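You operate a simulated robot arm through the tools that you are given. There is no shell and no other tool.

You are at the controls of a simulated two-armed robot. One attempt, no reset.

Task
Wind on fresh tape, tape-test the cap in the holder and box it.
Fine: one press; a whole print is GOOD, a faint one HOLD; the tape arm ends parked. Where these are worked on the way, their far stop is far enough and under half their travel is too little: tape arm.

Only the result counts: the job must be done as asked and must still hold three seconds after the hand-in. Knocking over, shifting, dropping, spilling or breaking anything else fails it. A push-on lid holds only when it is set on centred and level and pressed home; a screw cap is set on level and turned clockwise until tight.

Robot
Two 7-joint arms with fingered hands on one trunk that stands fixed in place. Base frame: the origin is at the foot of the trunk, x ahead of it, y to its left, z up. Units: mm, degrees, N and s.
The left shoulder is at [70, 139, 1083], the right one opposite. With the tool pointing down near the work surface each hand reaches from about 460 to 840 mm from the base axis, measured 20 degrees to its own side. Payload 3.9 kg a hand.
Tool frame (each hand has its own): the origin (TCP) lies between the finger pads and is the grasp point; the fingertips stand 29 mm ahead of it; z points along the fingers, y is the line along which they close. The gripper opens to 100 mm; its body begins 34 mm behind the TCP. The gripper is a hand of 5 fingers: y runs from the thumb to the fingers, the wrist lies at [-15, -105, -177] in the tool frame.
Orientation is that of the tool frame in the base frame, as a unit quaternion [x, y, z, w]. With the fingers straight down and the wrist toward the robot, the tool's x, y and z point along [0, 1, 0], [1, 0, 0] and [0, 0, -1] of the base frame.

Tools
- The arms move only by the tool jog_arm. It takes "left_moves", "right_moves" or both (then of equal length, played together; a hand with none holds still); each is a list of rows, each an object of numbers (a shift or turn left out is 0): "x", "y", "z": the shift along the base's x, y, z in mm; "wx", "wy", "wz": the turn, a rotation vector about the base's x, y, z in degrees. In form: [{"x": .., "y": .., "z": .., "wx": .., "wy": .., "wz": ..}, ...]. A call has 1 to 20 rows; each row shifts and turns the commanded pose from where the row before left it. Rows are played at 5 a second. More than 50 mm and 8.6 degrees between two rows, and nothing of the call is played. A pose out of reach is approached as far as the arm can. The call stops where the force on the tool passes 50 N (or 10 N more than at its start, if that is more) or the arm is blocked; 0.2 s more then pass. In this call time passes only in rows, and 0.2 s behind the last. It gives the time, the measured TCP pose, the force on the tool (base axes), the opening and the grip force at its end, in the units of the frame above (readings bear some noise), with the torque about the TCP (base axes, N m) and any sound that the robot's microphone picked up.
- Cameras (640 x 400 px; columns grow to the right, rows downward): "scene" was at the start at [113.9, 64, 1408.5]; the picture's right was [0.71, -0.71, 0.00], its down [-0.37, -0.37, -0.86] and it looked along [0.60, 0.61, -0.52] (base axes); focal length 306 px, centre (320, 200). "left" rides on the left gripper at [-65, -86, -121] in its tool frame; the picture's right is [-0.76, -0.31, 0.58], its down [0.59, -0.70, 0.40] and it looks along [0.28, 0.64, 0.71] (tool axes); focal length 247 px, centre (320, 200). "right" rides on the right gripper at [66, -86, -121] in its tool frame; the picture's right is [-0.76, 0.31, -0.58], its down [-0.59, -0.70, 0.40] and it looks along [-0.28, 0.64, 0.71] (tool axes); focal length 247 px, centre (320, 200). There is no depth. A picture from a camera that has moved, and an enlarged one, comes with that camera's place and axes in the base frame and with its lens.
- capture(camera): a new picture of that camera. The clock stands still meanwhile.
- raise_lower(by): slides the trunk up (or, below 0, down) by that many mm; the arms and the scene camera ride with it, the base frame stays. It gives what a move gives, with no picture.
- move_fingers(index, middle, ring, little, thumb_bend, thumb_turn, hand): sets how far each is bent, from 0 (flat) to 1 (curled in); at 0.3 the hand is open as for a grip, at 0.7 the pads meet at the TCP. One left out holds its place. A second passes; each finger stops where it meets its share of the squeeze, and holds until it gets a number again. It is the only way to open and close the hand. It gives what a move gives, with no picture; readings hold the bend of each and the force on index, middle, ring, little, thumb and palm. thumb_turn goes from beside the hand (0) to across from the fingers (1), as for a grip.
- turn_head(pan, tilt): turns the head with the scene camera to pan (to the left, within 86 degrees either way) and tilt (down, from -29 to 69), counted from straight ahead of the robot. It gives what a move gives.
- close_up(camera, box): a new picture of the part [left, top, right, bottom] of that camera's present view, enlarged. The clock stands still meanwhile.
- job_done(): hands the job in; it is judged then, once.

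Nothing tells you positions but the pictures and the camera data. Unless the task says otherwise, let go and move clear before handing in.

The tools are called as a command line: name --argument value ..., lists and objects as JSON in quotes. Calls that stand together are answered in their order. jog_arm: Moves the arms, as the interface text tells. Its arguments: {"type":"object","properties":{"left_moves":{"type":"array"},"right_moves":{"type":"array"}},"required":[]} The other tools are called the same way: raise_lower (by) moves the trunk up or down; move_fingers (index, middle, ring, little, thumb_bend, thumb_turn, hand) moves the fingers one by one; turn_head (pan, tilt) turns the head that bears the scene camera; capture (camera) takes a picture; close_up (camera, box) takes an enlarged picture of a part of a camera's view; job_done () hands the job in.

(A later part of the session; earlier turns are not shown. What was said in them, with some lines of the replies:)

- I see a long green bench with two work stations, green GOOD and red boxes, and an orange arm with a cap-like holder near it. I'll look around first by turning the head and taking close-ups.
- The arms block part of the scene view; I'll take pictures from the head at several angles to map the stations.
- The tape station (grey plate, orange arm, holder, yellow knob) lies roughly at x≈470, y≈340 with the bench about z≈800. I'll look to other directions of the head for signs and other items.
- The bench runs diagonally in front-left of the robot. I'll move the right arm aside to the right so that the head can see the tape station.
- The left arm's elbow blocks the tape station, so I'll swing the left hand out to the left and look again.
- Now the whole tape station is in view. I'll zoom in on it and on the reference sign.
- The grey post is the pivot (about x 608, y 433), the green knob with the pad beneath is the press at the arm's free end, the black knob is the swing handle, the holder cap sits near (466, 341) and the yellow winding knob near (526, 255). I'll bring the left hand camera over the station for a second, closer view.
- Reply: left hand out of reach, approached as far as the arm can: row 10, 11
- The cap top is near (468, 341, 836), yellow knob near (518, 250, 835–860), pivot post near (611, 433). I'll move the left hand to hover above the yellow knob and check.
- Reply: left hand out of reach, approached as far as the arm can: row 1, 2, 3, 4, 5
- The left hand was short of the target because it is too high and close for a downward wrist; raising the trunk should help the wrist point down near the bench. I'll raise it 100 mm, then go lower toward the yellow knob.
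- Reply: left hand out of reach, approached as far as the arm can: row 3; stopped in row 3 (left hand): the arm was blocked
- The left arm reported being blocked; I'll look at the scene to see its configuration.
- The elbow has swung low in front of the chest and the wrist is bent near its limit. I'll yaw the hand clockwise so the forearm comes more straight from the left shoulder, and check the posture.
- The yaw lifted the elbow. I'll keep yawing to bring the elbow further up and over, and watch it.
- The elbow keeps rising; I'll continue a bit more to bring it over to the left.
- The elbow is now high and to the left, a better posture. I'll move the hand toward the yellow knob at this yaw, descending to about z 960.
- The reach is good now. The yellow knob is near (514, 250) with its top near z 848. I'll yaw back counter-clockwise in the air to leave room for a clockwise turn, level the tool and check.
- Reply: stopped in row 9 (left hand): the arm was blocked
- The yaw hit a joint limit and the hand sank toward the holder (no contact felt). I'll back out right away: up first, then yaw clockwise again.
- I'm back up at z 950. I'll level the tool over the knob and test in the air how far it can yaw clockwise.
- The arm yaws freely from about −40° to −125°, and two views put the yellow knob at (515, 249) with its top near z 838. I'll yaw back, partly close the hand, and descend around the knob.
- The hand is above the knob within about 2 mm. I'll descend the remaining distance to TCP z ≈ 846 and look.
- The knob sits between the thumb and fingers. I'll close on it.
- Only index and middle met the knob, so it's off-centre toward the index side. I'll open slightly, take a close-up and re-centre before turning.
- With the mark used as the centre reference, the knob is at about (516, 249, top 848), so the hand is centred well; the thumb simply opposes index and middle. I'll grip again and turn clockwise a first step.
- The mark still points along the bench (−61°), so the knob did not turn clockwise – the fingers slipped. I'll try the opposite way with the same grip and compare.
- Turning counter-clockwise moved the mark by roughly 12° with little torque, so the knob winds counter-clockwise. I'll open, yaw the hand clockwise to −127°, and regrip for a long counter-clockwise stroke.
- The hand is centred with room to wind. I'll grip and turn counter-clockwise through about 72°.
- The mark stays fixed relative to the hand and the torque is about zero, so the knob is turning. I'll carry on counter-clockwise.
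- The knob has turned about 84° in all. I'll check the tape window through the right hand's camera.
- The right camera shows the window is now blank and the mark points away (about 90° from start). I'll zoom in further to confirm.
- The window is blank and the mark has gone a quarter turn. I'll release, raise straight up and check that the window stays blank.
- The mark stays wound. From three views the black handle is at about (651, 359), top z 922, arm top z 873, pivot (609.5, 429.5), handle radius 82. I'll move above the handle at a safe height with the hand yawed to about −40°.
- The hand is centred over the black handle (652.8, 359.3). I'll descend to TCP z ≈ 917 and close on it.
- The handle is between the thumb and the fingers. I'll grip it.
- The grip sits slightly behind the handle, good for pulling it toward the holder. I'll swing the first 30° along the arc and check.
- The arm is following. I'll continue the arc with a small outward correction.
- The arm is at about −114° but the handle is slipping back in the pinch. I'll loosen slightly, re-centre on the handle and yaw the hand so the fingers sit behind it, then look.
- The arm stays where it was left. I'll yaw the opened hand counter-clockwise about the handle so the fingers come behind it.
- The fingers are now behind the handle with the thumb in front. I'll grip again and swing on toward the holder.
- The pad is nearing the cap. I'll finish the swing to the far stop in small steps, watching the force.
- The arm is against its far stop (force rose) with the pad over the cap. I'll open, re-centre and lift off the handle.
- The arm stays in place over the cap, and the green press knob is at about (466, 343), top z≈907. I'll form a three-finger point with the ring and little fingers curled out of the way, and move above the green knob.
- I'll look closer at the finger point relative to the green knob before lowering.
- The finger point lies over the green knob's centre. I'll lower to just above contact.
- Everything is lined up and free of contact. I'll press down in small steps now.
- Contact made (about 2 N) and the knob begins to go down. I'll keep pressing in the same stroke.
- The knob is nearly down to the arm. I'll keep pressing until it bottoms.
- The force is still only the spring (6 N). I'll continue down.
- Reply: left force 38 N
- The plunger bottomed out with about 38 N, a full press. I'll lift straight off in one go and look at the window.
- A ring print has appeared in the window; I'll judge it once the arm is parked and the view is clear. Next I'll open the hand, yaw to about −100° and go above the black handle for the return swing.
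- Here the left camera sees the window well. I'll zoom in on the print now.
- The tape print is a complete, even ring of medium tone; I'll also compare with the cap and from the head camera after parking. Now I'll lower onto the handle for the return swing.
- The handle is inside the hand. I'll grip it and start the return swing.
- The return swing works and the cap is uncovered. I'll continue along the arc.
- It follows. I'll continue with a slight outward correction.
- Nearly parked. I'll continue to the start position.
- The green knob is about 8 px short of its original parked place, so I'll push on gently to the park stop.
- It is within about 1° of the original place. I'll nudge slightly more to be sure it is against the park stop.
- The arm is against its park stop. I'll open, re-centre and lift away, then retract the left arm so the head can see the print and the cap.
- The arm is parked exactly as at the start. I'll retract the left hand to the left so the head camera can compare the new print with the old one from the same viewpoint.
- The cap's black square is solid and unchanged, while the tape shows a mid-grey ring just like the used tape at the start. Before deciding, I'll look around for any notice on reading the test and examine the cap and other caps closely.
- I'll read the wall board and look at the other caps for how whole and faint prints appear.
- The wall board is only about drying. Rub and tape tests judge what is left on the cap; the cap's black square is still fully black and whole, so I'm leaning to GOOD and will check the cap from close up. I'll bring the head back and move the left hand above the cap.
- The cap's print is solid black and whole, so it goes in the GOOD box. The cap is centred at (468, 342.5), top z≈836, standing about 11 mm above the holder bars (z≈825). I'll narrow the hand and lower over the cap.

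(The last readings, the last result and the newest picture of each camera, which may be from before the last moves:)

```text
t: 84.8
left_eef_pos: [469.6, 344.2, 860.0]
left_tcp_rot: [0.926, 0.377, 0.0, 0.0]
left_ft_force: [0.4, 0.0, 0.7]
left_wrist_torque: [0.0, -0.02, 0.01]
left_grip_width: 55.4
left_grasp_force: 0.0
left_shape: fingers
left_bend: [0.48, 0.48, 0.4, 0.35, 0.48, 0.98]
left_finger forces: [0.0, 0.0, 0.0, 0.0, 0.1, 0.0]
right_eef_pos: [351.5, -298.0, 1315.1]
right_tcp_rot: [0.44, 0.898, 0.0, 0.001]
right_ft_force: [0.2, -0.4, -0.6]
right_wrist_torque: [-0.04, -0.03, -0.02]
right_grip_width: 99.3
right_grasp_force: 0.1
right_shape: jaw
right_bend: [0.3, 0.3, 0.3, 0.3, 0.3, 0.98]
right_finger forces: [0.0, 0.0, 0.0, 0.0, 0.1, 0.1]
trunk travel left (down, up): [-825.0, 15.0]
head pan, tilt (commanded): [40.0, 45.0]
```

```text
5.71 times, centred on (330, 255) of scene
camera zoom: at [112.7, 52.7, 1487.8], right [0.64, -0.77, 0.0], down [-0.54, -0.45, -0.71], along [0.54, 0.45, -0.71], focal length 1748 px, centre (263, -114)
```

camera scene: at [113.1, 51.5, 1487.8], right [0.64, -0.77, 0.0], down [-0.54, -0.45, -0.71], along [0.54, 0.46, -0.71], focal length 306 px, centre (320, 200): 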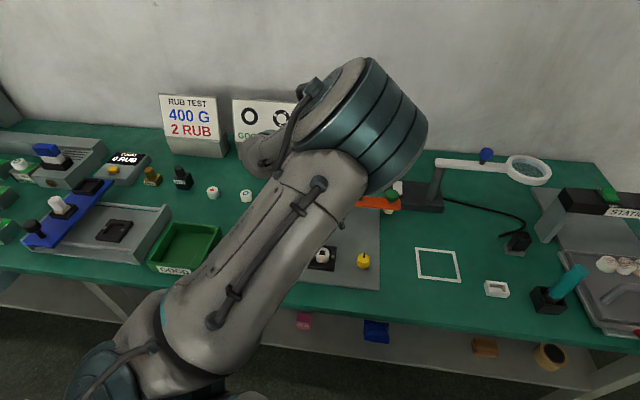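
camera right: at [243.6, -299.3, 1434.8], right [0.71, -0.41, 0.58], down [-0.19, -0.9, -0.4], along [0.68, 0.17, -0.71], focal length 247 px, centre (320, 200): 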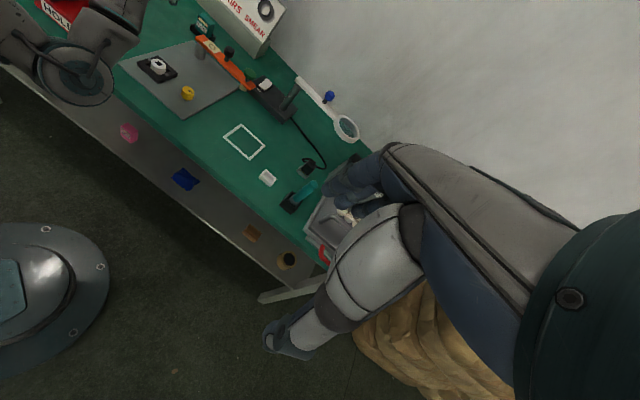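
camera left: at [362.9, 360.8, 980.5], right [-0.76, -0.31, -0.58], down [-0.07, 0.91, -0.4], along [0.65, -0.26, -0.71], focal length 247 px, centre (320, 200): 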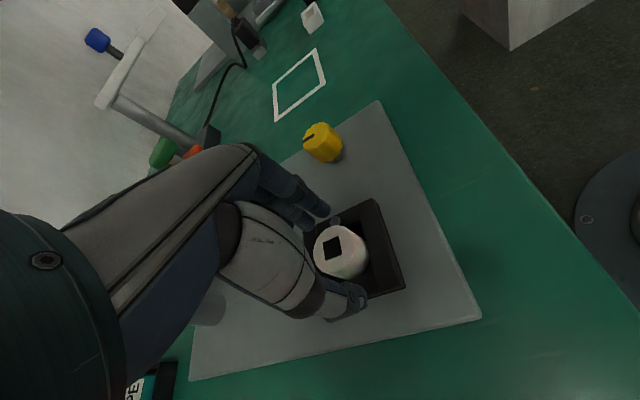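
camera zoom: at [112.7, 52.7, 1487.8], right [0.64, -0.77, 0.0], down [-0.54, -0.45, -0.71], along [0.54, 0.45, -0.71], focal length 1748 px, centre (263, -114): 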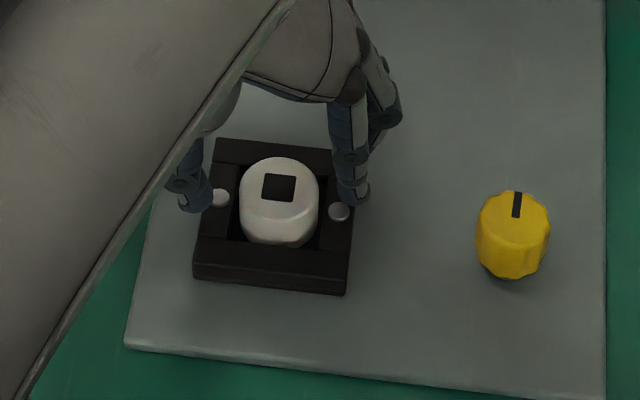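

The fingertips straddle the cap just above the side bars. I'll go down 4 mm more and close.

jog_arm --left_moves '[{"z": -2}, {"z": -2}]'

move_fingers --hand "left" --index 0.68 --middle 0.68 --ring 0.45 --little 0.4 --thumb_bend 0.68

close_up --camera "scene" --box '[290, 220, 370, 290]'

close_up --camera "left" --box '[260, 180, 420, 320]'

```text
t: 85.4
left_eef_pos: [469.3, 345.2, 857.8]
left_tcp_rot: [0.927, 0.376, 0.0, 0.001]
left_ft_force: [0.1, -0.5, -0.7]
left_wrist_torque: [0.01, -0.01, -0.02]
left_grip_width: 55.6
left_grasp_force: 0.0
left_shape: fingers
left_bend: [0.48, 0.48, 0.4, 0.35, 0.48, 0.98]
left_finger forces: [0.0, 0.0, 0.1, 0.0, 0.0, 0.0]
right_eef_pos: [351.8, -299.0, 1315.4]
right_tcp_rot: [0.44, 0.898, 0.0, 0.0]
right_ft_force: [-0.2, 0.0, 0.0]
right_wrist_torque: [-0.01, 0.01, -0.03]
right_grip_width: 99.8
right_grasp_force: 0.0
right_shape: jaw
right_bend: [0.3, 0.3, 0.3, 0.3, 0.3, 0.98]
right_finger forces: [0.0, 0.0, 0.0, 0.1, 0.0, 0.1]
trunk travel left (down, up): [-825.0, 15.0]
head pan, tilt (commanded): [40.0, 45.0]
```

```text
t: 86.4
left_eef_pos: [469.5, 344.5, 857.1]
left_tcp_rot: [0.927, 0.376, 0.001, 0.0]
left_ft_force: [3.5, -3.6, 2.4]
left_wrist_torque: [-0.08, -0.08, 0.0]
left_grip_width: 29.2
left_grasp_force: 9.6
left_shape: fingers
left_bend: [0.6, 0.63, 0.45, 0.4, 0.61, 0.97]
left_finger forces: [7.5, 4.8, 0.0, 0.1, 7.7, 0.0]
right_eef_pos: [351.9, -300.1, 1314.8]
right_tcp_rot: [0.44, 0.898, 0.0, 0.0]
right_ft_force: [-0.2, 0.4, 0.1]
right_wrist_torque: [0.02, 0.03, -0.01]
right_grip_width: 99.9
right_grasp_force: 0.1
right_shape: jaw
right_bend: [0.3, 0.3, 0.3, 0.3, 0.3, 0.98]
right_finger forces: [0.0, 0.0, 0.1, 0.0, 0.1, 0.0]
trunk travel left (down, up): [-825.0, 15.0]
head pan, tilt (commanded): [40.0, 45.0]
```

```text
5.71 times, centred on (330, 255) of scene
camera zoom: at [113.0, 51.9, 1487.8], right [0.64, -0.77, 0.0], down [-0.54, -0.45, -0.71], along [0.54, 0.45, -0.71], focal length 1748 px, centre (263, -114)
```

zoom: 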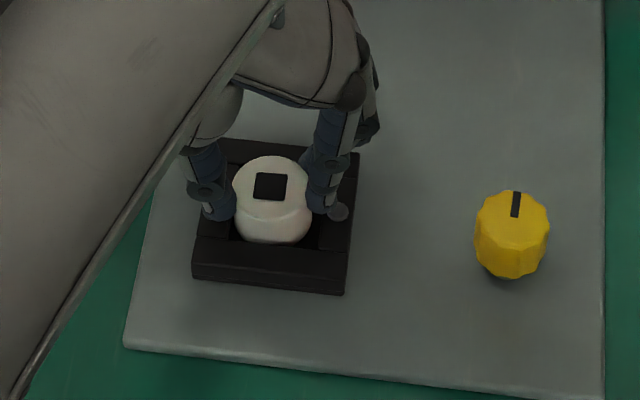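

```text
2.86 times, centred on (340, 250) of left
camera zoom: at [363.0, 360.1, 976.7], right [-0.76, -0.31, -0.58], down [-0.07, 0.91, -0.4], along [0.65, -0.26, -0.71], focal length 706 px, centre (263, 57)
```

zoom: 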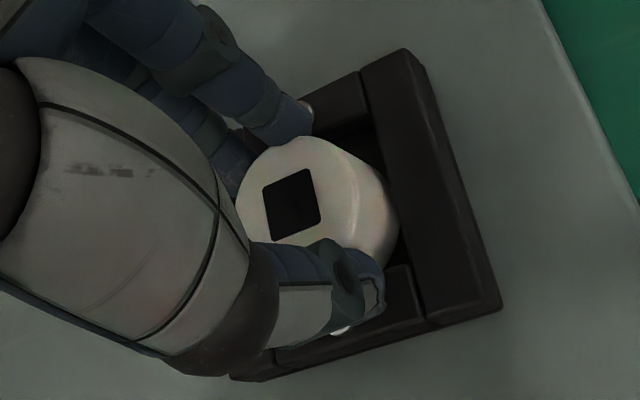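

The cap is gripped with balanced forces. I'll lift gently and check that it comes along.

jog_arm --left_moves '[{"z": 4}, {"z": 6}, {"z": 10}]'

close_up --camera "scene" --box '[290, 220, 370, 290]'

close_up --camera "left" --box '[260, 180, 420, 320]'

```text
t: 87.2
left_eef_pos: [469.1, 345.4, 877.4]
left_tcp_rot: [0.927, 0.376, -0.001, -0.001]
left_ft_force: [0.9, -0.8, 0.0]
left_wrist_torque: [0.02, 0.03, 0.01]
left_grip_width: 29.7
left_grasp_force: 8.9
left_shape: fingers
left_bend: [0.61, 0.64, 0.45, 0.4, 0.61, 0.96]
left_finger forces: [5.9, 3.3, 0.0, 0.1, 9.1, 0.0]
right_eef_pos: [351.9, -299.2, 1315.5]
right_tcp_rot: [0.44, 0.898, -0.001, 0.0]
right_ft_force: [-1.6, -0.2, -0.3]
right_wrist_torque: [-0.03, 0.0, -0.02]
right_grip_width: 99.7
right_grasp_force: 0.0
right_shape: jaw
right_bend: [0.3, 0.3, 0.3, 0.3, 0.3, 0.98]
right_finger forces: [0.1, 0.1, 0.0, 0.1, 0.0, 0.1]
trunk travel left (down, up): [-825.0, 15.0]
head pan, tilt (commanded): [40.0, 45.0]
```

```text
5.71 times, centred on (330, 255) of scene
camera zoom: at [112.3, 52.6, 1487.8], right [0.64, -0.77, 0.0], down [-0.54, -0.45, -0.71], along [0.54, 0.45, -0.71], focal length 1748 px, centre (263, -114)
```

zoom: 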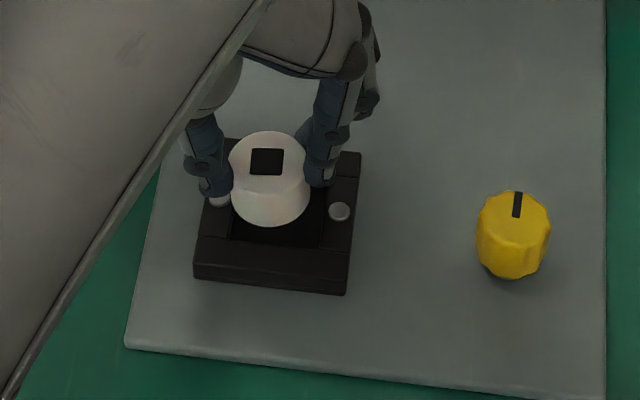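

```text
2.86 times, centred on (340, 250) of left
camera zoom: at [362.9, 360.9, 996.2], right [-0.76, -0.31, -0.58], down [-0.07, 0.91, -0.4], along [0.65, -0.26, -0.71], focal length 706 px, centre (263, 57)
```

zoom: 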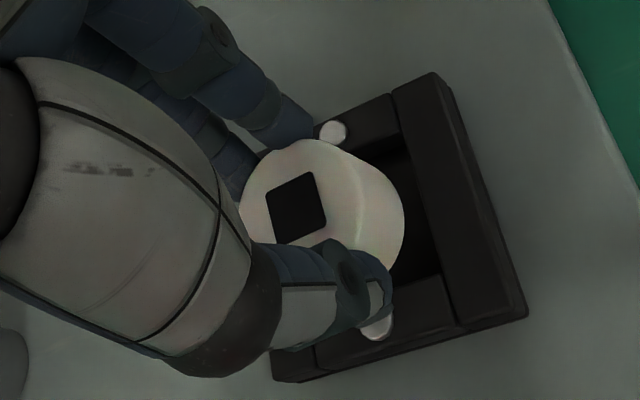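

The cap is lifted cleanly. I'll raise it higher and turn the head to see the GOOD box.

jog_arm --left_moves '[{"z": 30}, {"z": 35}, {"z": 35}]'

turn_head --pan 60 --tilt 45

capture --camera "scene"

capture --camera "left"

```text
t: 88.0
left_eef_pos: [467.3, 344.0, 977.9]
left_tcp_rot: [0.926, 0.377, 0.0, 0.001]
left_ft_force: [0.4, -0.3, 0.4]
left_wrist_torque: [-0.02, 0.0, 0.02]
left_grip_width: 29.5
left_grasp_force: 9.6
left_shape: fingers
left_bend: [0.61, 0.64, 0.45, 0.4, 0.61, 0.96]
left_finger forces: [5.9, 3.3, 0.0, 0.0, 9.1, 0.0]
right_eef_pos: [350.0, -299.7, 1314.5]
right_tcp_rot: [0.44, 0.898, 0.001, 0.0]
right_ft_force: [-0.3, -0.9, 0.7]
right_wrist_torque: [0.02, 0.01, 0.0]
right_grip_width: 99.7
right_grasp_force: 0.0
right_shape: jaw
right_bend: [0.3, 0.3, 0.3, 0.3, 0.3, 0.98]
right_finger forces: [0.0, 0.0, 0.0, 0.1, 0.0, 0.0]
trunk travel left (down, up): [-825.0, 15.0]
head pan, tilt (commanded): [40.0, 45.0]
```

```text
t: 88.9
left_eef_pos: [469.7, 345.0, 977.6]
left_tcp_rot: [0.927, 0.376, 0.001, 0.0]
left_ft_force: [1.1, 0.5, 0.0]
left_wrist_torque: [0.03, 0.05, -0.01]
left_grip_width: 29.5
left_grasp_force: 9.3
left_shape: fingers
left_bend: [0.61, 0.64, 0.45, 0.4, 0.61, 0.96]
left_finger forces: [5.9, 3.4, 0.1, 0.0, 9.1, 0.0]
right_eef_pos: [351.8, -299.3, 1315.2]
right_tcp_rot: [0.44, 0.898, 0.0, 0.0]
right_ft_force: [0.4, -0.3, -0.7]
right_wrist_torque: [-0.01, -0.06, -0.01]
right_grip_width: 99.9
right_grasp_force: 0.1
right_shape: jaw
right_bend: [0.3, 0.3, 0.3, 0.3, 0.3, 0.98]
right_finger forces: [0.1, 0.1, 0.0, 0.1, 0.0, 0.1]
trunk travel left (down, up): [-825.0, 15.0]
head pan, tilt (commanded): [60.0, 45.0]
```

```text
taken
camera scene: at [91.3, 70.9, 1487.7], right [0.87, -0.5, 0.0], down [-0.35, -0.61, -0.71], along [0.35, 0.61, -0.71], focal length 306 px, centre (320, 200)
```

scene: 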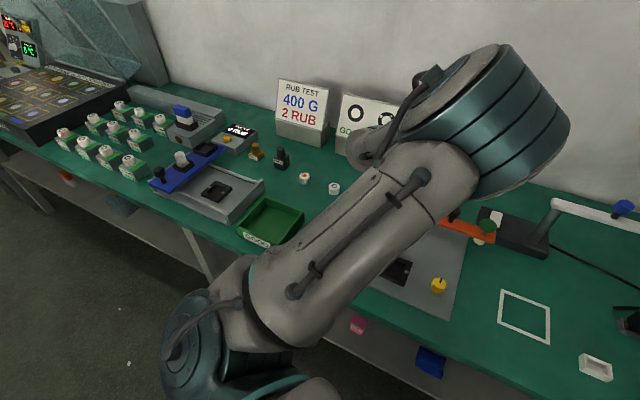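

```text
taken
camera left: at [363.0, 360.8, 1096.6], right [-0.76, -0.31, -0.58], down [-0.07, 0.91, -0.4], along [0.65, -0.26, -0.71], focal length 247 px, centre (320, 200)
```

left: 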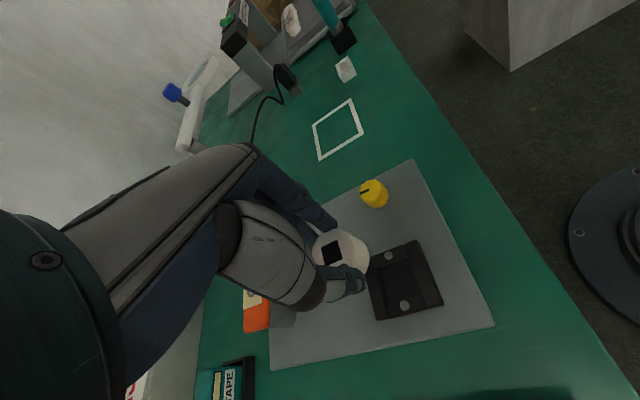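

I'll zoom in on the GOOD box to get its position.

close_up --camera "scene" --box '[210, 170, 350, 270]'

```text
4.00 times, centred on (280, 220) of scene
camera zoom: at [91.3, 70.9, 1487.7], right [0.87, -0.5, 0.0], down [-0.35, -0.61, -0.71], along [0.35, 0.61, -0.71], focal length 1224 px, centre (480, 120)
```

zoom: 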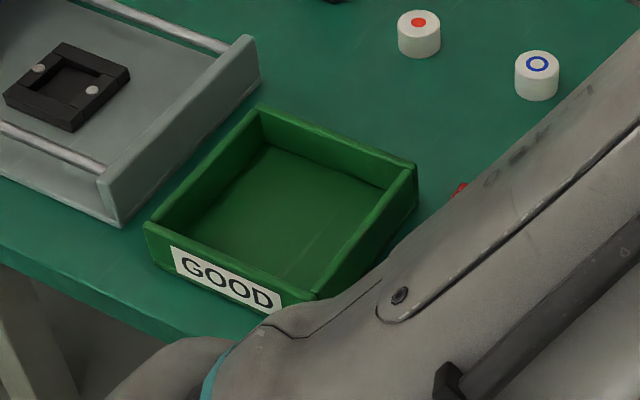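

The GOOD box is centred near (258, 634) with its rim at z≈843. I'll curl the ring and little fingers out of the way and carry the cap over the box at a safe height.

move_fingers --hand "left" --ring 0.9 --little 1.0

jog_arm --left_moves '[{"x": -24, "y": 31}, {"x": -24.5, "y": 31}, {"x": -24.5, "y": 31}, {"x": -24.5, "y": 31}, {"x": -24.5, "y": 31}, {"x": -24.5, "y": 31}, {"x": -24.5, "y": 31}, {"x": -24.5, "y": 31}, {"x": -24.5, "y": 34}]'

capture --camera "scene"

capture --camera "left"

```text
t: 89.9
left_eef_pos: [469.6, 344.6, 978.2]
left_tcp_rot: [0.927, 0.376, -0.001, 0.0]
left_ft_force: [-1.0, 0.0, -0.3]
left_wrist_torque: [0.01, 0.0, 0.02]
left_grip_width: 29.5
left_grasp_force: 8.9
left_shape: fingers
left_bend: [0.61, 0.64, 0.9, 1.0, 0.61, 0.96]
left_finger forces: [6.0, 3.4, 0.1, 0.0, 9.1, 0.0]
right_eef_pos: [351.6, -298.1, 1315.0]
right_tcp_rot: [0.44, 0.898, 0.0, 0.0]
right_ft_force: [0.3, -0.2, -0.2]
right_wrist_torque: [0.01, -0.01, -0.01]
right_grip_width: 99.9
right_grasp_force: 0.1
right_shape: jaw
right_bend: [0.3, 0.3, 0.3, 0.3, 0.3, 0.98]
right_finger forces: [0.1, 0.0, 0.0, 0.0, 0.0, 0.0]
trunk travel left (down, up): [-825.0, 15.0]
head pan, tilt (commanded): [60.0, 45.0]
```

```text
t: 91.9
left_eef_pos: [247.9, 626.9, 978.0]
left_tcp_rot: [0.927, 0.375, -0.001, 0.002]
left_ft_force: [0.4, 0.5, -0.7]
left_wrist_torque: [-0.04, -0.03, 0.01]
left_grip_width: 29.2
left_grasp_force: 8.4
left_shape: fingers
left_bend: [0.61, 0.64, 0.9, 1.0, 0.61, 0.96]
left_finger forces: [5.9, 3.4, 0.0, 0.1, 9.1, 0.1]
right_eef_pos: [349.9, -296.4, 1314.3]
right_tcp_rot: [0.44, 0.898, 0.0, 0.001]
right_ft_force: [-0.5, 1.2, 0.2]
right_wrist_torque: [-0.02, -0.03, -0.01]
right_grip_width: 99.8
right_grasp_force: 0.0
right_shape: jaw
right_bend: [0.3, 0.3, 0.3, 0.3, 0.3, 0.98]
right_finger forces: [0.0, 0.1, 0.1, 0.1, 0.0, 0.1]
trunk travel left (down, up): [-825.0, 15.0]
head pan, tilt (commanded): [60.0, 45.0]
```

```text
taken
camera scene: at [89.8, 72.9, 1487.7], right [0.87, -0.5, 0.0], down [-0.35, -0.61, -0.71], along [0.35, 0.61, -0.71], focal length 306 px, centre (320, 200)
```

scene: 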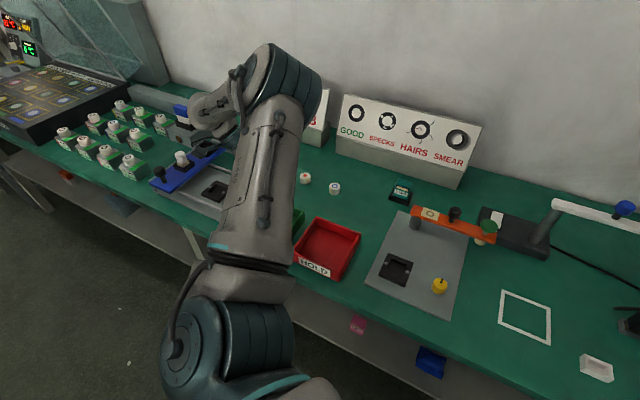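

```text
taken
camera left: at [141.4, 644.1, 1096.3], right [-0.76, -0.31, -0.58], down [-0.07, 0.91, -0.4], along [0.65, -0.26, -0.71], focal length 247 px, centre (320, 200)
```

left: 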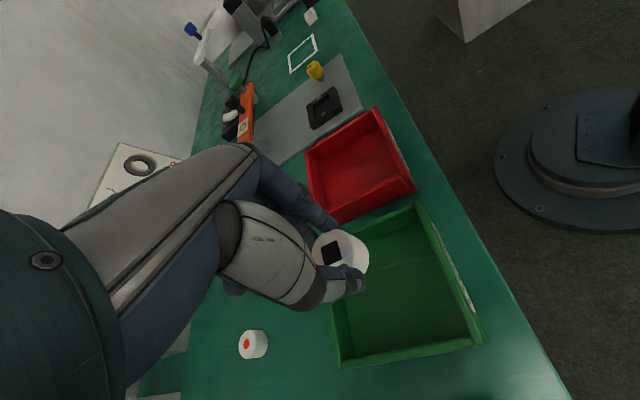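

The box position is confirmed and the cap is over it. I'll descend into the box, slowing near the floor.

jog_arm --left_moves '[{"z": -25}, {"z": -25}, {"z": -25}, {"z": -20}, {"z": -15}]'

capture --camera "left"

close_up --camera "left" --box '[220, 160, 480, 360]'

```text
t: 93.1
left_eef_pos: [249.6, 627.0, 866.4]
left_tcp_rot: [0.927, 0.376, -0.001, 0.0]
left_ft_force: [0.6, 0.1, -1.1]
left_wrist_torque: [0.01, -0.03, 0.03]
left_grip_width: 29.5
left_grasp_force: 8.4
left_shape: fingers
left_bend: [0.61, 0.64, 0.9, 1.0, 0.61, 0.96]
left_finger forces: [5.8, 3.4, 0.0, 0.0, 8.9, 0.0]
right_eef_pos: [351.2, -298.7, 1315.4]
right_tcp_rot: [0.44, 0.898, 0.0, 0.0]
right_ft_force: [0.1, 0.3, -1.1]
right_wrist_torque: [-0.02, 0.0, 0.03]
right_grip_width: 100.0
right_grasp_force: 0.2
right_shape: jaw
right_bend: [0.3, 0.3, 0.3, 0.3, 0.3, 0.98]
right_finger forces: [0.0, 0.1, 0.0, 0.1, 0.0, 0.0]
trunk travel left (down, up): [-825.0, 15.0]
head pan, tilt (commanded): [60.0, 45.0]
```

```text
taken
camera left: at [142.8, 643.8, 985.7], right [-0.76, -0.31, -0.58], down [-0.07, 0.91, -0.4], along [0.65, -0.26, -0.71], focal length 247 px, centre (320, 200)
```

left: 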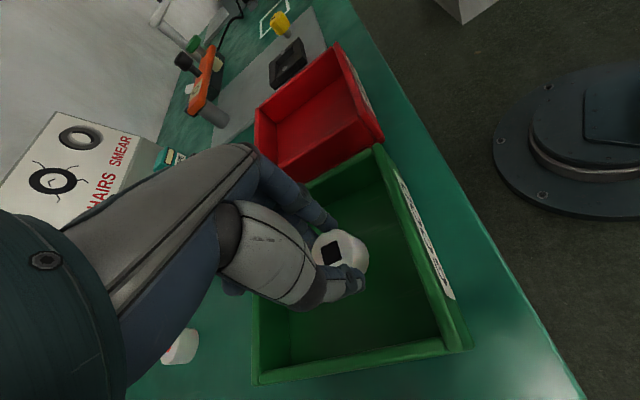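

```text
2.00 times, centred on (350, 260) of left
camera zoom: at [142.8, 643.8, 985.7], right [-0.76, -0.31, -0.58], down [-0.07, 0.91, -0.4], along [0.65, -0.26, -0.71], focal length 494 px, centre (260, 80)
```

zoom: 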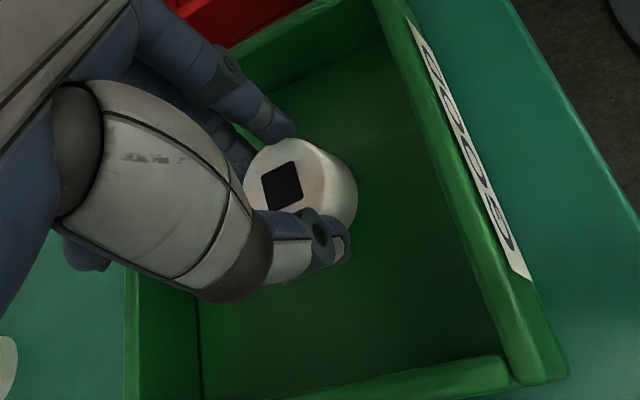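

I'll lower in small steps until the cap touches the floor.

jog_arm --left_moves '[{"z": -3}, {"z": -3}, {"z": -3}]'

jog_arm --left_moves '[{"z": -2}, {"z": -2}]'

close_up --camera "left" --box '[220, 160, 480, 360]'

```text
t: 93.9
left_eef_pos: [250.0, 627.1, 857.7]
left_tcp_rot: [0.927, 0.375, 0.0, 0.0]
left_ft_force: [-0.6, 0.5, -0.8]
left_wrist_torque: [0.01, -0.01, 0.03]
left_grip_width: 29.0
left_grasp_force: 8.7
left_shape: fingers
left_bend: [0.61, 0.64, 0.9, 1.0, 0.61, 0.96]
left_finger forces: [5.9, 3.2, 0.0, 0.0, 8.9, 0.1]
right_eef_pos: [352.2, -299.2, 1314.6]
right_tcp_rot: [0.44, 0.898, 0.0, 0.0]
right_ft_force: [0.0, 1.1, -0.4]
right_wrist_torque: [-0.02, 0.01, -0.01]
right_grip_width: 99.9
right_grasp_force: 0.1
right_shape: jaw
right_bend: [0.3, 0.3, 0.3, 0.3, 0.3, 0.98]
right_finger forces: [0.0, 0.0, 0.1, 0.0, 0.1, 0.0]
trunk travel left (down, up): [-825.0, 15.0]
head pan, tilt (commanded): [60.0, 45.0]
```

```text
t: 94.5
left_eef_pos: [250.1, 626.4, 854.5]
left_tcp_rot: [0.927, 0.376, 0.0, -0.001]
left_ft_force: [0.9, 0.1, 0.4]
left_wrist_torque: [-0.03, 0.02, 0.01]
left_grip_width: 29.1
left_grasp_force: 8.8
left_shape: fingers
left_bend: [0.61, 0.64, 0.9, 1.0, 0.61, 0.96]
left_finger forces: [5.8, 3.3, 0.0, 0.0, 8.9, 0.1]
right_eef_pos: [352.4, -300.1, 1314.7]
right_tcp_rot: [0.44, 0.898, 0.0, 0.0]
right_ft_force: [-0.8, 0.0, 0.0]
right_wrist_torque: [0.0, -0.01, 0.02]
right_grip_width: 99.6
right_grasp_force: 0.1
right_shape: jaw
right_bend: [0.3, 0.3, 0.3, 0.3, 0.3, 0.98]
right_finger forces: [0.0, 0.1, 0.0, 0.0, 0.0, 0.1]
trunk travel left (down, up): [-825.0, 15.0]
head pan, tilt (commanded): [60.0, 45.0]
```

```text
2.00 times, centred on (350, 260) of left
camera zoom: at [142.9, 643.0, 973.3], right [-0.76, -0.31, -0.58], down [-0.07, 0.91, -0.4], along [0.65, -0.26, -0.71], focal length 494 px, centre (260, 80)
```

zoom: 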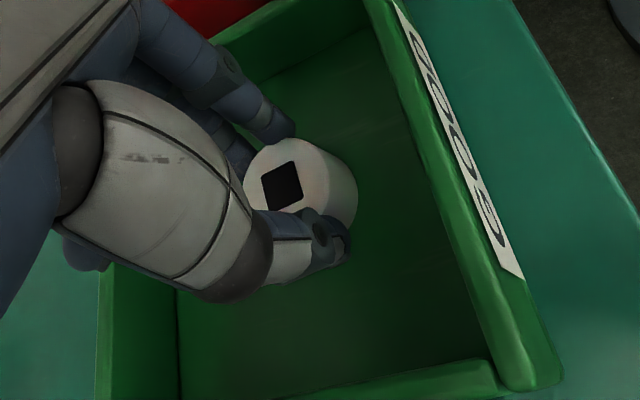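

No floor contact yet; I'll continue down in 2 mm steps.

jog_arm --left_moves '[{"z": -2}, {"z": -2}]'

jog_arm --left_moves '[{"z": -2}]'

jog_arm --left_moves '[{"z": -2}]'

```text
t: 95.1
left_eef_pos: [249.0, 626.1, 850.0]
left_tcp_rot: [0.927, 0.376, 0.002, 0.0]
left_ft_force: [0.8, -1.3, 10.1]
left_wrist_torque: [0.05, 0.11, -0.02]
left_grip_width: 29.1
left_grasp_force: 10.0
left_shape: fingers
left_bend: [0.61, 0.64, 0.9, 1.0, 0.61, 0.96]
left_finger forces: [6.7, 4.1, 0.0, 0.0, 9.6, 0.0]
right_eef_pos: [351.0, -301.4, 1315.2]
right_tcp_rot: [0.441, 0.898, 0.001, 0.0]
right_ft_force: [0.4, -0.1, -0.6]
right_wrist_torque: [-0.02, -0.02, 0.0]
right_grip_width: 99.8
right_grasp_force: 0.0
right_shape: jaw
right_bend: [0.3, 0.3, 0.3, 0.3, 0.3, 0.98]
right_finger forces: [0.0, 0.0, 0.0, 0.0, 0.0, 0.0]
trunk travel left (down, up): [-825.0, 15.0]
head pan, tilt (commanded): [60.0, 45.0]
```

```text
t: 95.5
left_eef_pos: [249.9, 625.1, 849.5]
left_tcp_rot: [0.927, 0.376, 0.002, 0.0]
left_ft_force: [1.8, 0.1, 15.2]
left_wrist_torque: [0.07, 0.02, 0.01]
left_grip_width: 28.9
left_grasp_force: 10.8
left_shape: fingers
left_bend: [0.62, 0.64, 0.9, 1.0, 0.61, 0.96]
left_finger forces: [6.4, 5.6, 0.0, 0.1, 9.8, 0.1]
right_eef_pos: [350.5, -301.7, 1314.3]
right_tcp_rot: [0.44, 0.898, 0.002, -0.001]
right_ft_force: [-0.2, 0.3, -0.4]
right_wrist_torque: [-0.01, -0.02, -0.03]
right_grip_width: 100.0
right_grasp_force: 0.1
right_shape: jaw
right_bend: [0.3, 0.3, 0.3, 0.3, 0.3, 0.98]
right_finger forces: [0.0, 0.0, 0.0, 0.0, 0.1, 0.0]
trunk travel left (down, up): [-825.0, 15.0]
head pan, tilt (commanded): [60.0, 45.0]
```

```text
t: 95.9
left_eef_pos: [250.4, 625.5, 847.4]
left_tcp_rot: [0.926, 0.376, 0.001, -0.001]
left_ft_force: [2.9, 0.4, 14.9]
left_wrist_torque: [0.01, -0.05, -0.01]
left_grip_width: 29.1
left_grasp_force: 10.6
left_shape: fingers
left_bend: [0.62, 0.64, 0.9, 1.0, 0.61, 0.96]
left_finger forces: [6.6, 5.9, 0.0, 0.0, 9.3, 0.1]
right_eef_pos: [351.7, -301.9, 1314.2]
right_tcp_rot: [0.44, 0.898, 0.002, 0.0]
right_ft_force: [0.3, -0.9, -0.2]
right_wrist_torque: [0.01, 0.01, -0.01]
right_grip_width: 99.7
right_grasp_force: 0.1
right_shape: jaw
right_bend: [0.3, 0.3, 0.3, 0.3, 0.3, 0.98]
right_finger forces: [0.1, 0.0, 0.0, 0.0, 0.0, 0.0]
trunk travel left (down, up): [-825.0, 15.0]
head pan, tilt (commanded): [60.0, 45.0]
```

The cap is on the box floor. I'll ease up 3 mm to unload, then open the fingers and lift out.

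jog_arm --left_moves '[{"z": 3}]'

move_fingers --hand "left" --index 0.5 --middle 0.5 --thumb_bend 0.5

close_up --camera "left" --box '[220, 160, 480, 360]'

```text
t: 96.3
left_eef_pos: [248.1, 625.8, 848.1]
left_tcp_rot: [0.927, 0.376, -0.001, -0.001]
left_ft_force: [1.0, -0.9, 3.2]
left_wrist_torque: [0.01, -0.04, -0.03]
left_grip_width: 29.0
left_grasp_force: 9.7
left_shape: fingers
left_bend: [0.62, 0.64, 0.9, 1.0, 0.61, 0.96]
left_finger forces: [6.5, 4.3, 0.0, 0.1, 8.6, 0.0]
right_eef_pos: [351.8, -298.8, 1313.3]
right_tcp_rot: [0.44, 0.898, -0.001, 0.0]
right_ft_force: [-0.2, 0.5, 0.5]
right_wrist_torque: [0.03, -0.01, 0.01]
right_grip_width: 99.7
right_grasp_force: 0.0
right_shape: jaw
right_bend: [0.3, 0.3, 0.3, 0.3, 0.3, 0.98]
right_finger forces: [0.0, 0.1, 0.0, 0.0, 0.0, 0.1]
trunk travel left (down, up): [-825.0, 15.0]
head pan, tilt (commanded): [60.0, 45.0]
```

```text
t: 97.3
left_eef_pos: [249.6, 626.7, 849.3]
left_tcp_rot: [0.926, 0.377, 0.0, -0.001]
left_ft_force: [-0.3, -0.1, -1.4]
left_wrist_torque: [0.0, -0.01, 0.0]
left_grip_width: 49.9
left_grasp_force: 0.0
left_shape: fingers
left_bend: [0.5, 0.5, 0.9, 1.0, 0.5, 0.97]
left_finger forces: [0.1, 0.1, 0.0, 0.0, 0.0, 0.0]
right_eef_pos: [351.1, -298.7, 1314.2]
right_tcp_rot: [0.44, 0.898, 0.0, 0.0]
right_ft_force: [0.1, -0.5, -0.6]
right_wrist_torque: [0.01, 0.01, 0.02]
right_grip_width: 100.0
right_grasp_force: 0.1
right_shape: jaw
right_bend: [0.3, 0.3, 0.3, 0.3, 0.3, 0.98]
right_finger forces: [0.0, 0.1, 0.0, 0.0, 0.0, 0.1]
trunk travel left (down, up): [-825.0, 15.0]
head pan, tilt (commanded): [60.0, 45.0]
```

```text
2.00 times, centred on (350, 260) of left
camera zoom: at [142.8, 643.0, 968.3], right [-0.76, -0.31, -0.58], down [-0.07, 0.91, -0.4], along [0.65, -0.26, -0.71], focal length 494 px, centre (260, 80)
```

zoom: 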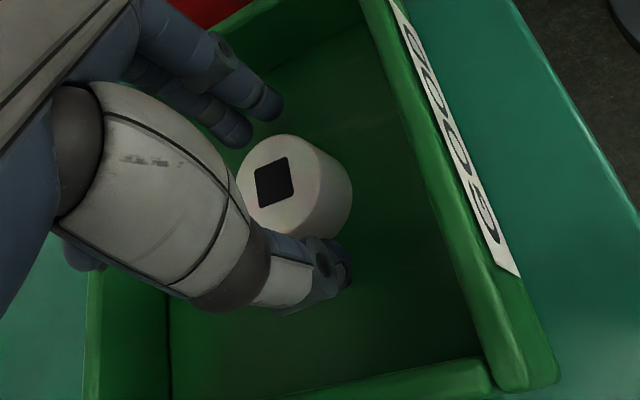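

The cap stands free in the box. I'll lift straight out and back off.

jog_arm --left_moves '[{"z": 8}, {"z": 15}, {"z": 25}, {"z": 35}, {"z": 35}, {"z": 35}]'

capture --camera "left"

capture --camera "scene"

```text
t: 98.7
left_eef_pos: [248.9, 624.8, 1001.9]
left_tcp_rot: [0.926, 0.378, 0.0, 0.0]
left_ft_force: [0.0, 0.1, -0.8]
left_wrist_torque: [0.03, 0.0, -0.02]
left_grip_width: 49.6
left_grasp_force: 0.1
left_shape: fingers
left_bend: [0.5, 0.5, 0.9, 1.0, 0.5, 0.98]
left_finger forces: [0.0, 0.1, 0.0, 0.0, 0.0, 0.0]
right_eef_pos: [350.7, -299.7, 1314.4]
right_tcp_rot: [0.44, 0.898, 0.001, 0.001]
right_ft_force: [-1.2, -0.2, -0.8]
right_wrist_torque: [0.01, -0.03, -0.02]
right_grip_width: 99.9
right_grasp_force: 0.1
right_shape: jaw
right_bend: [0.3, 0.3, 0.3, 0.3, 0.3, 0.98]
right_finger forces: [0.0, 0.0, 0.0, 0.1, 0.1, 0.1]
trunk travel left (down, up): [-825.0, 15.0]
head pan, tilt (commanded): [60.0, 45.0]
```

```text
taken
camera left: at [141.4, 641.2, 1121.6], right [-0.76, -0.31, -0.58], down [-0.07, 0.91, -0.4], along [0.65, -0.26, -0.71], focal length 247 px, centre (320, 200)
```

left: 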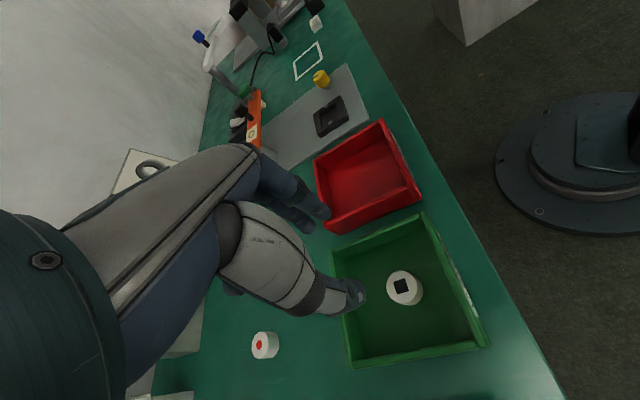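

```text
taken
camera scene: at [90.4, 69.7, 1487.8], right [0.87, -0.5, 0.0], down [-0.35, -0.61, -0.71], along [0.35, 0.61, -0.71], focal length 306 px, centre (320, 200)
```

scene: 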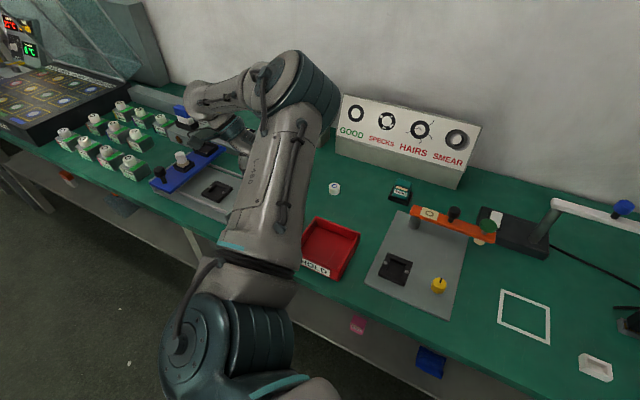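

The cap stands upright in the GOOD box, the holder is empty and the tape arm is parked. I'll raise the hand well clear and do a last check of the station.

jog_arm --left_moves '[{"z": 40}, {"z": 40}, {"y": 30, "z": 20}, {"y": 30}]'

close_up --camera "right" --box '[60, 0, 300, 140]'

close_up --camera "left" --box '[220, 60, 500, 380]'

capture --camera "scene"

```text
t: 99.7
left_eef_pos: [249.0, 668.4, 1086.6]
left_tcp_rot: [0.926, 0.376, 0.0, 0.0]
left_ft_force: [-1.1, 0.6, -0.6]
left_wrist_torque: [-0.02, -0.01, -0.02]
left_grip_width: 49.9
left_grasp_force: 0.0
left_shape: fingers
left_bend: [0.5, 0.5, 0.9, 1.0, 0.5, 0.98]
left_finger forces: [0.0, 0.0, 0.1, 0.0, 0.0, 0.0]
left hand out of reach, approached as far as the arm can: row 3
right_eef_pos: [351.0, -296.2, 1315.3]
right_tcp_rot: [0.44, 0.898, -0.001, 0.001]
right_ft_force: [-0.5, -0.9, 0.2]
right_wrist_torque: [-0.05, -0.02, -0.01]
right_grip_width: 99.6
right_grasp_force: 0.0
right_shape: jaw
right_bend: [0.3, 0.3, 0.3, 0.3, 0.3, 0.98]
right_finger forces: [0.1, 0.0, 0.1, 0.0, 0.1, 0.0]
trunk travel left (down, up): [-825.0, 15.0]
head pan, tilt (commanded): [60.0, 45.0]
```

```text
2.67 times, centred on (180, 70) of right
camera zoom: at [243.5, -297.0, 1435.4], right [0.71, -0.41, 0.58], down [-0.19, -0.9, -0.4], along [0.68, 0.17, -0.71], focal length 659 px, centre (693, 547)
```

zoom: 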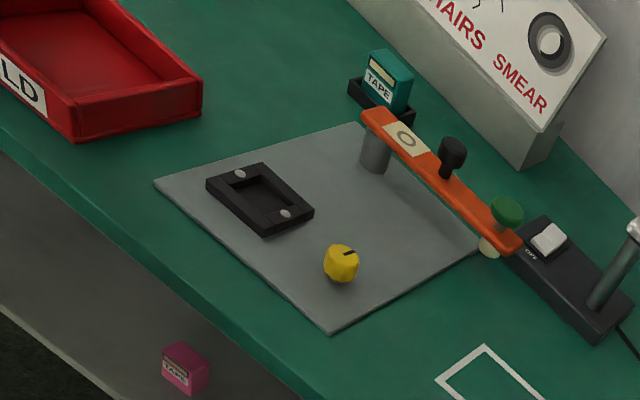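

```text
1.25 times, centred on (360, 220) of left
camera zoom: at [142.8, 684.9, 1206.4], right [-0.76, -0.31, -0.58], down [-0.07, 0.91, -0.4], along [0.65, -0.26, -0.71], focal length 309 px, centre (270, 175)
```

zoom: 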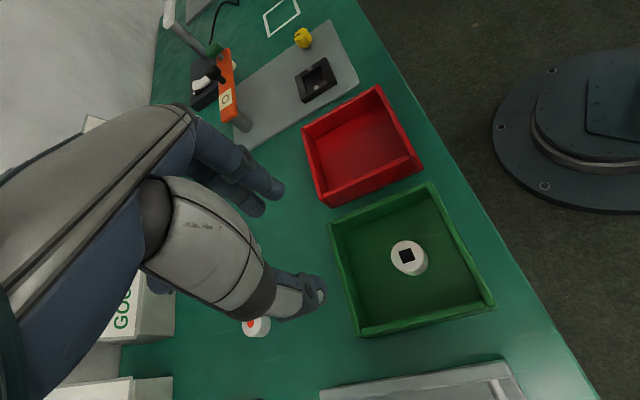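

```text
taken
camera scene: at [90.8, 73.0, 1487.7], right [0.87, -0.5, 0.0], down [-0.35, -0.61, -0.71], along [0.35, 0.61, -0.71], focal length 306 px, centre (320, 200)
```

scene: 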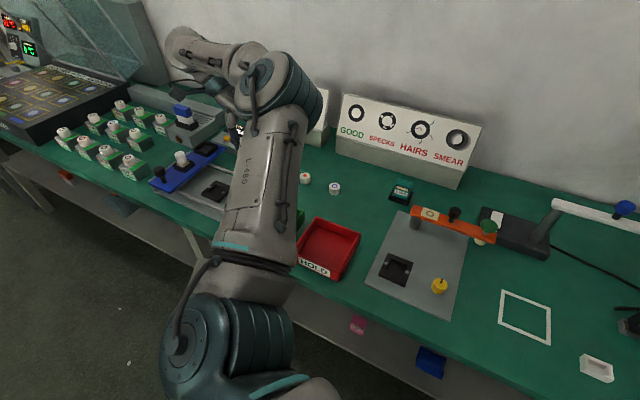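

The bench is as it should be: tape wound and pressed once, tape arm back at its park stop, holder empty. I put the tested cap in the GOOD box because its print is still solid. Both hands are clear, so I'm handing in the job.

job_done

```text
The job is handed in.
```

I wound on fresh tape, pressed the cap once and put it upright in the GOOD box. The hand-in was accepted, but no verdict came back.

- **Winding:** I turned the yellow knob about a quarter turn counter-clockwise, until the old print left the tape window and it was blank.
- **Press:** I swung the tape arm to its far stop over the cap and pressed the plunger once until it bottomed, at about 38 N.
- **Tape arm:** it went back to its park stop and matches its starting position in the pictures.
- **Box choice (uncertain):** I called it GOOD because the black square on the cap is still solid after the test. The tape itself shows a mid-grey ring that looked the same as the used tape at the start, so I took it as a use mark. If the ring on the tape was meant to be read, it might count as faint, which would make it HOLD.

Nothing else on the bench looked moved or knocked over in the last pictures, and both hands are clear.
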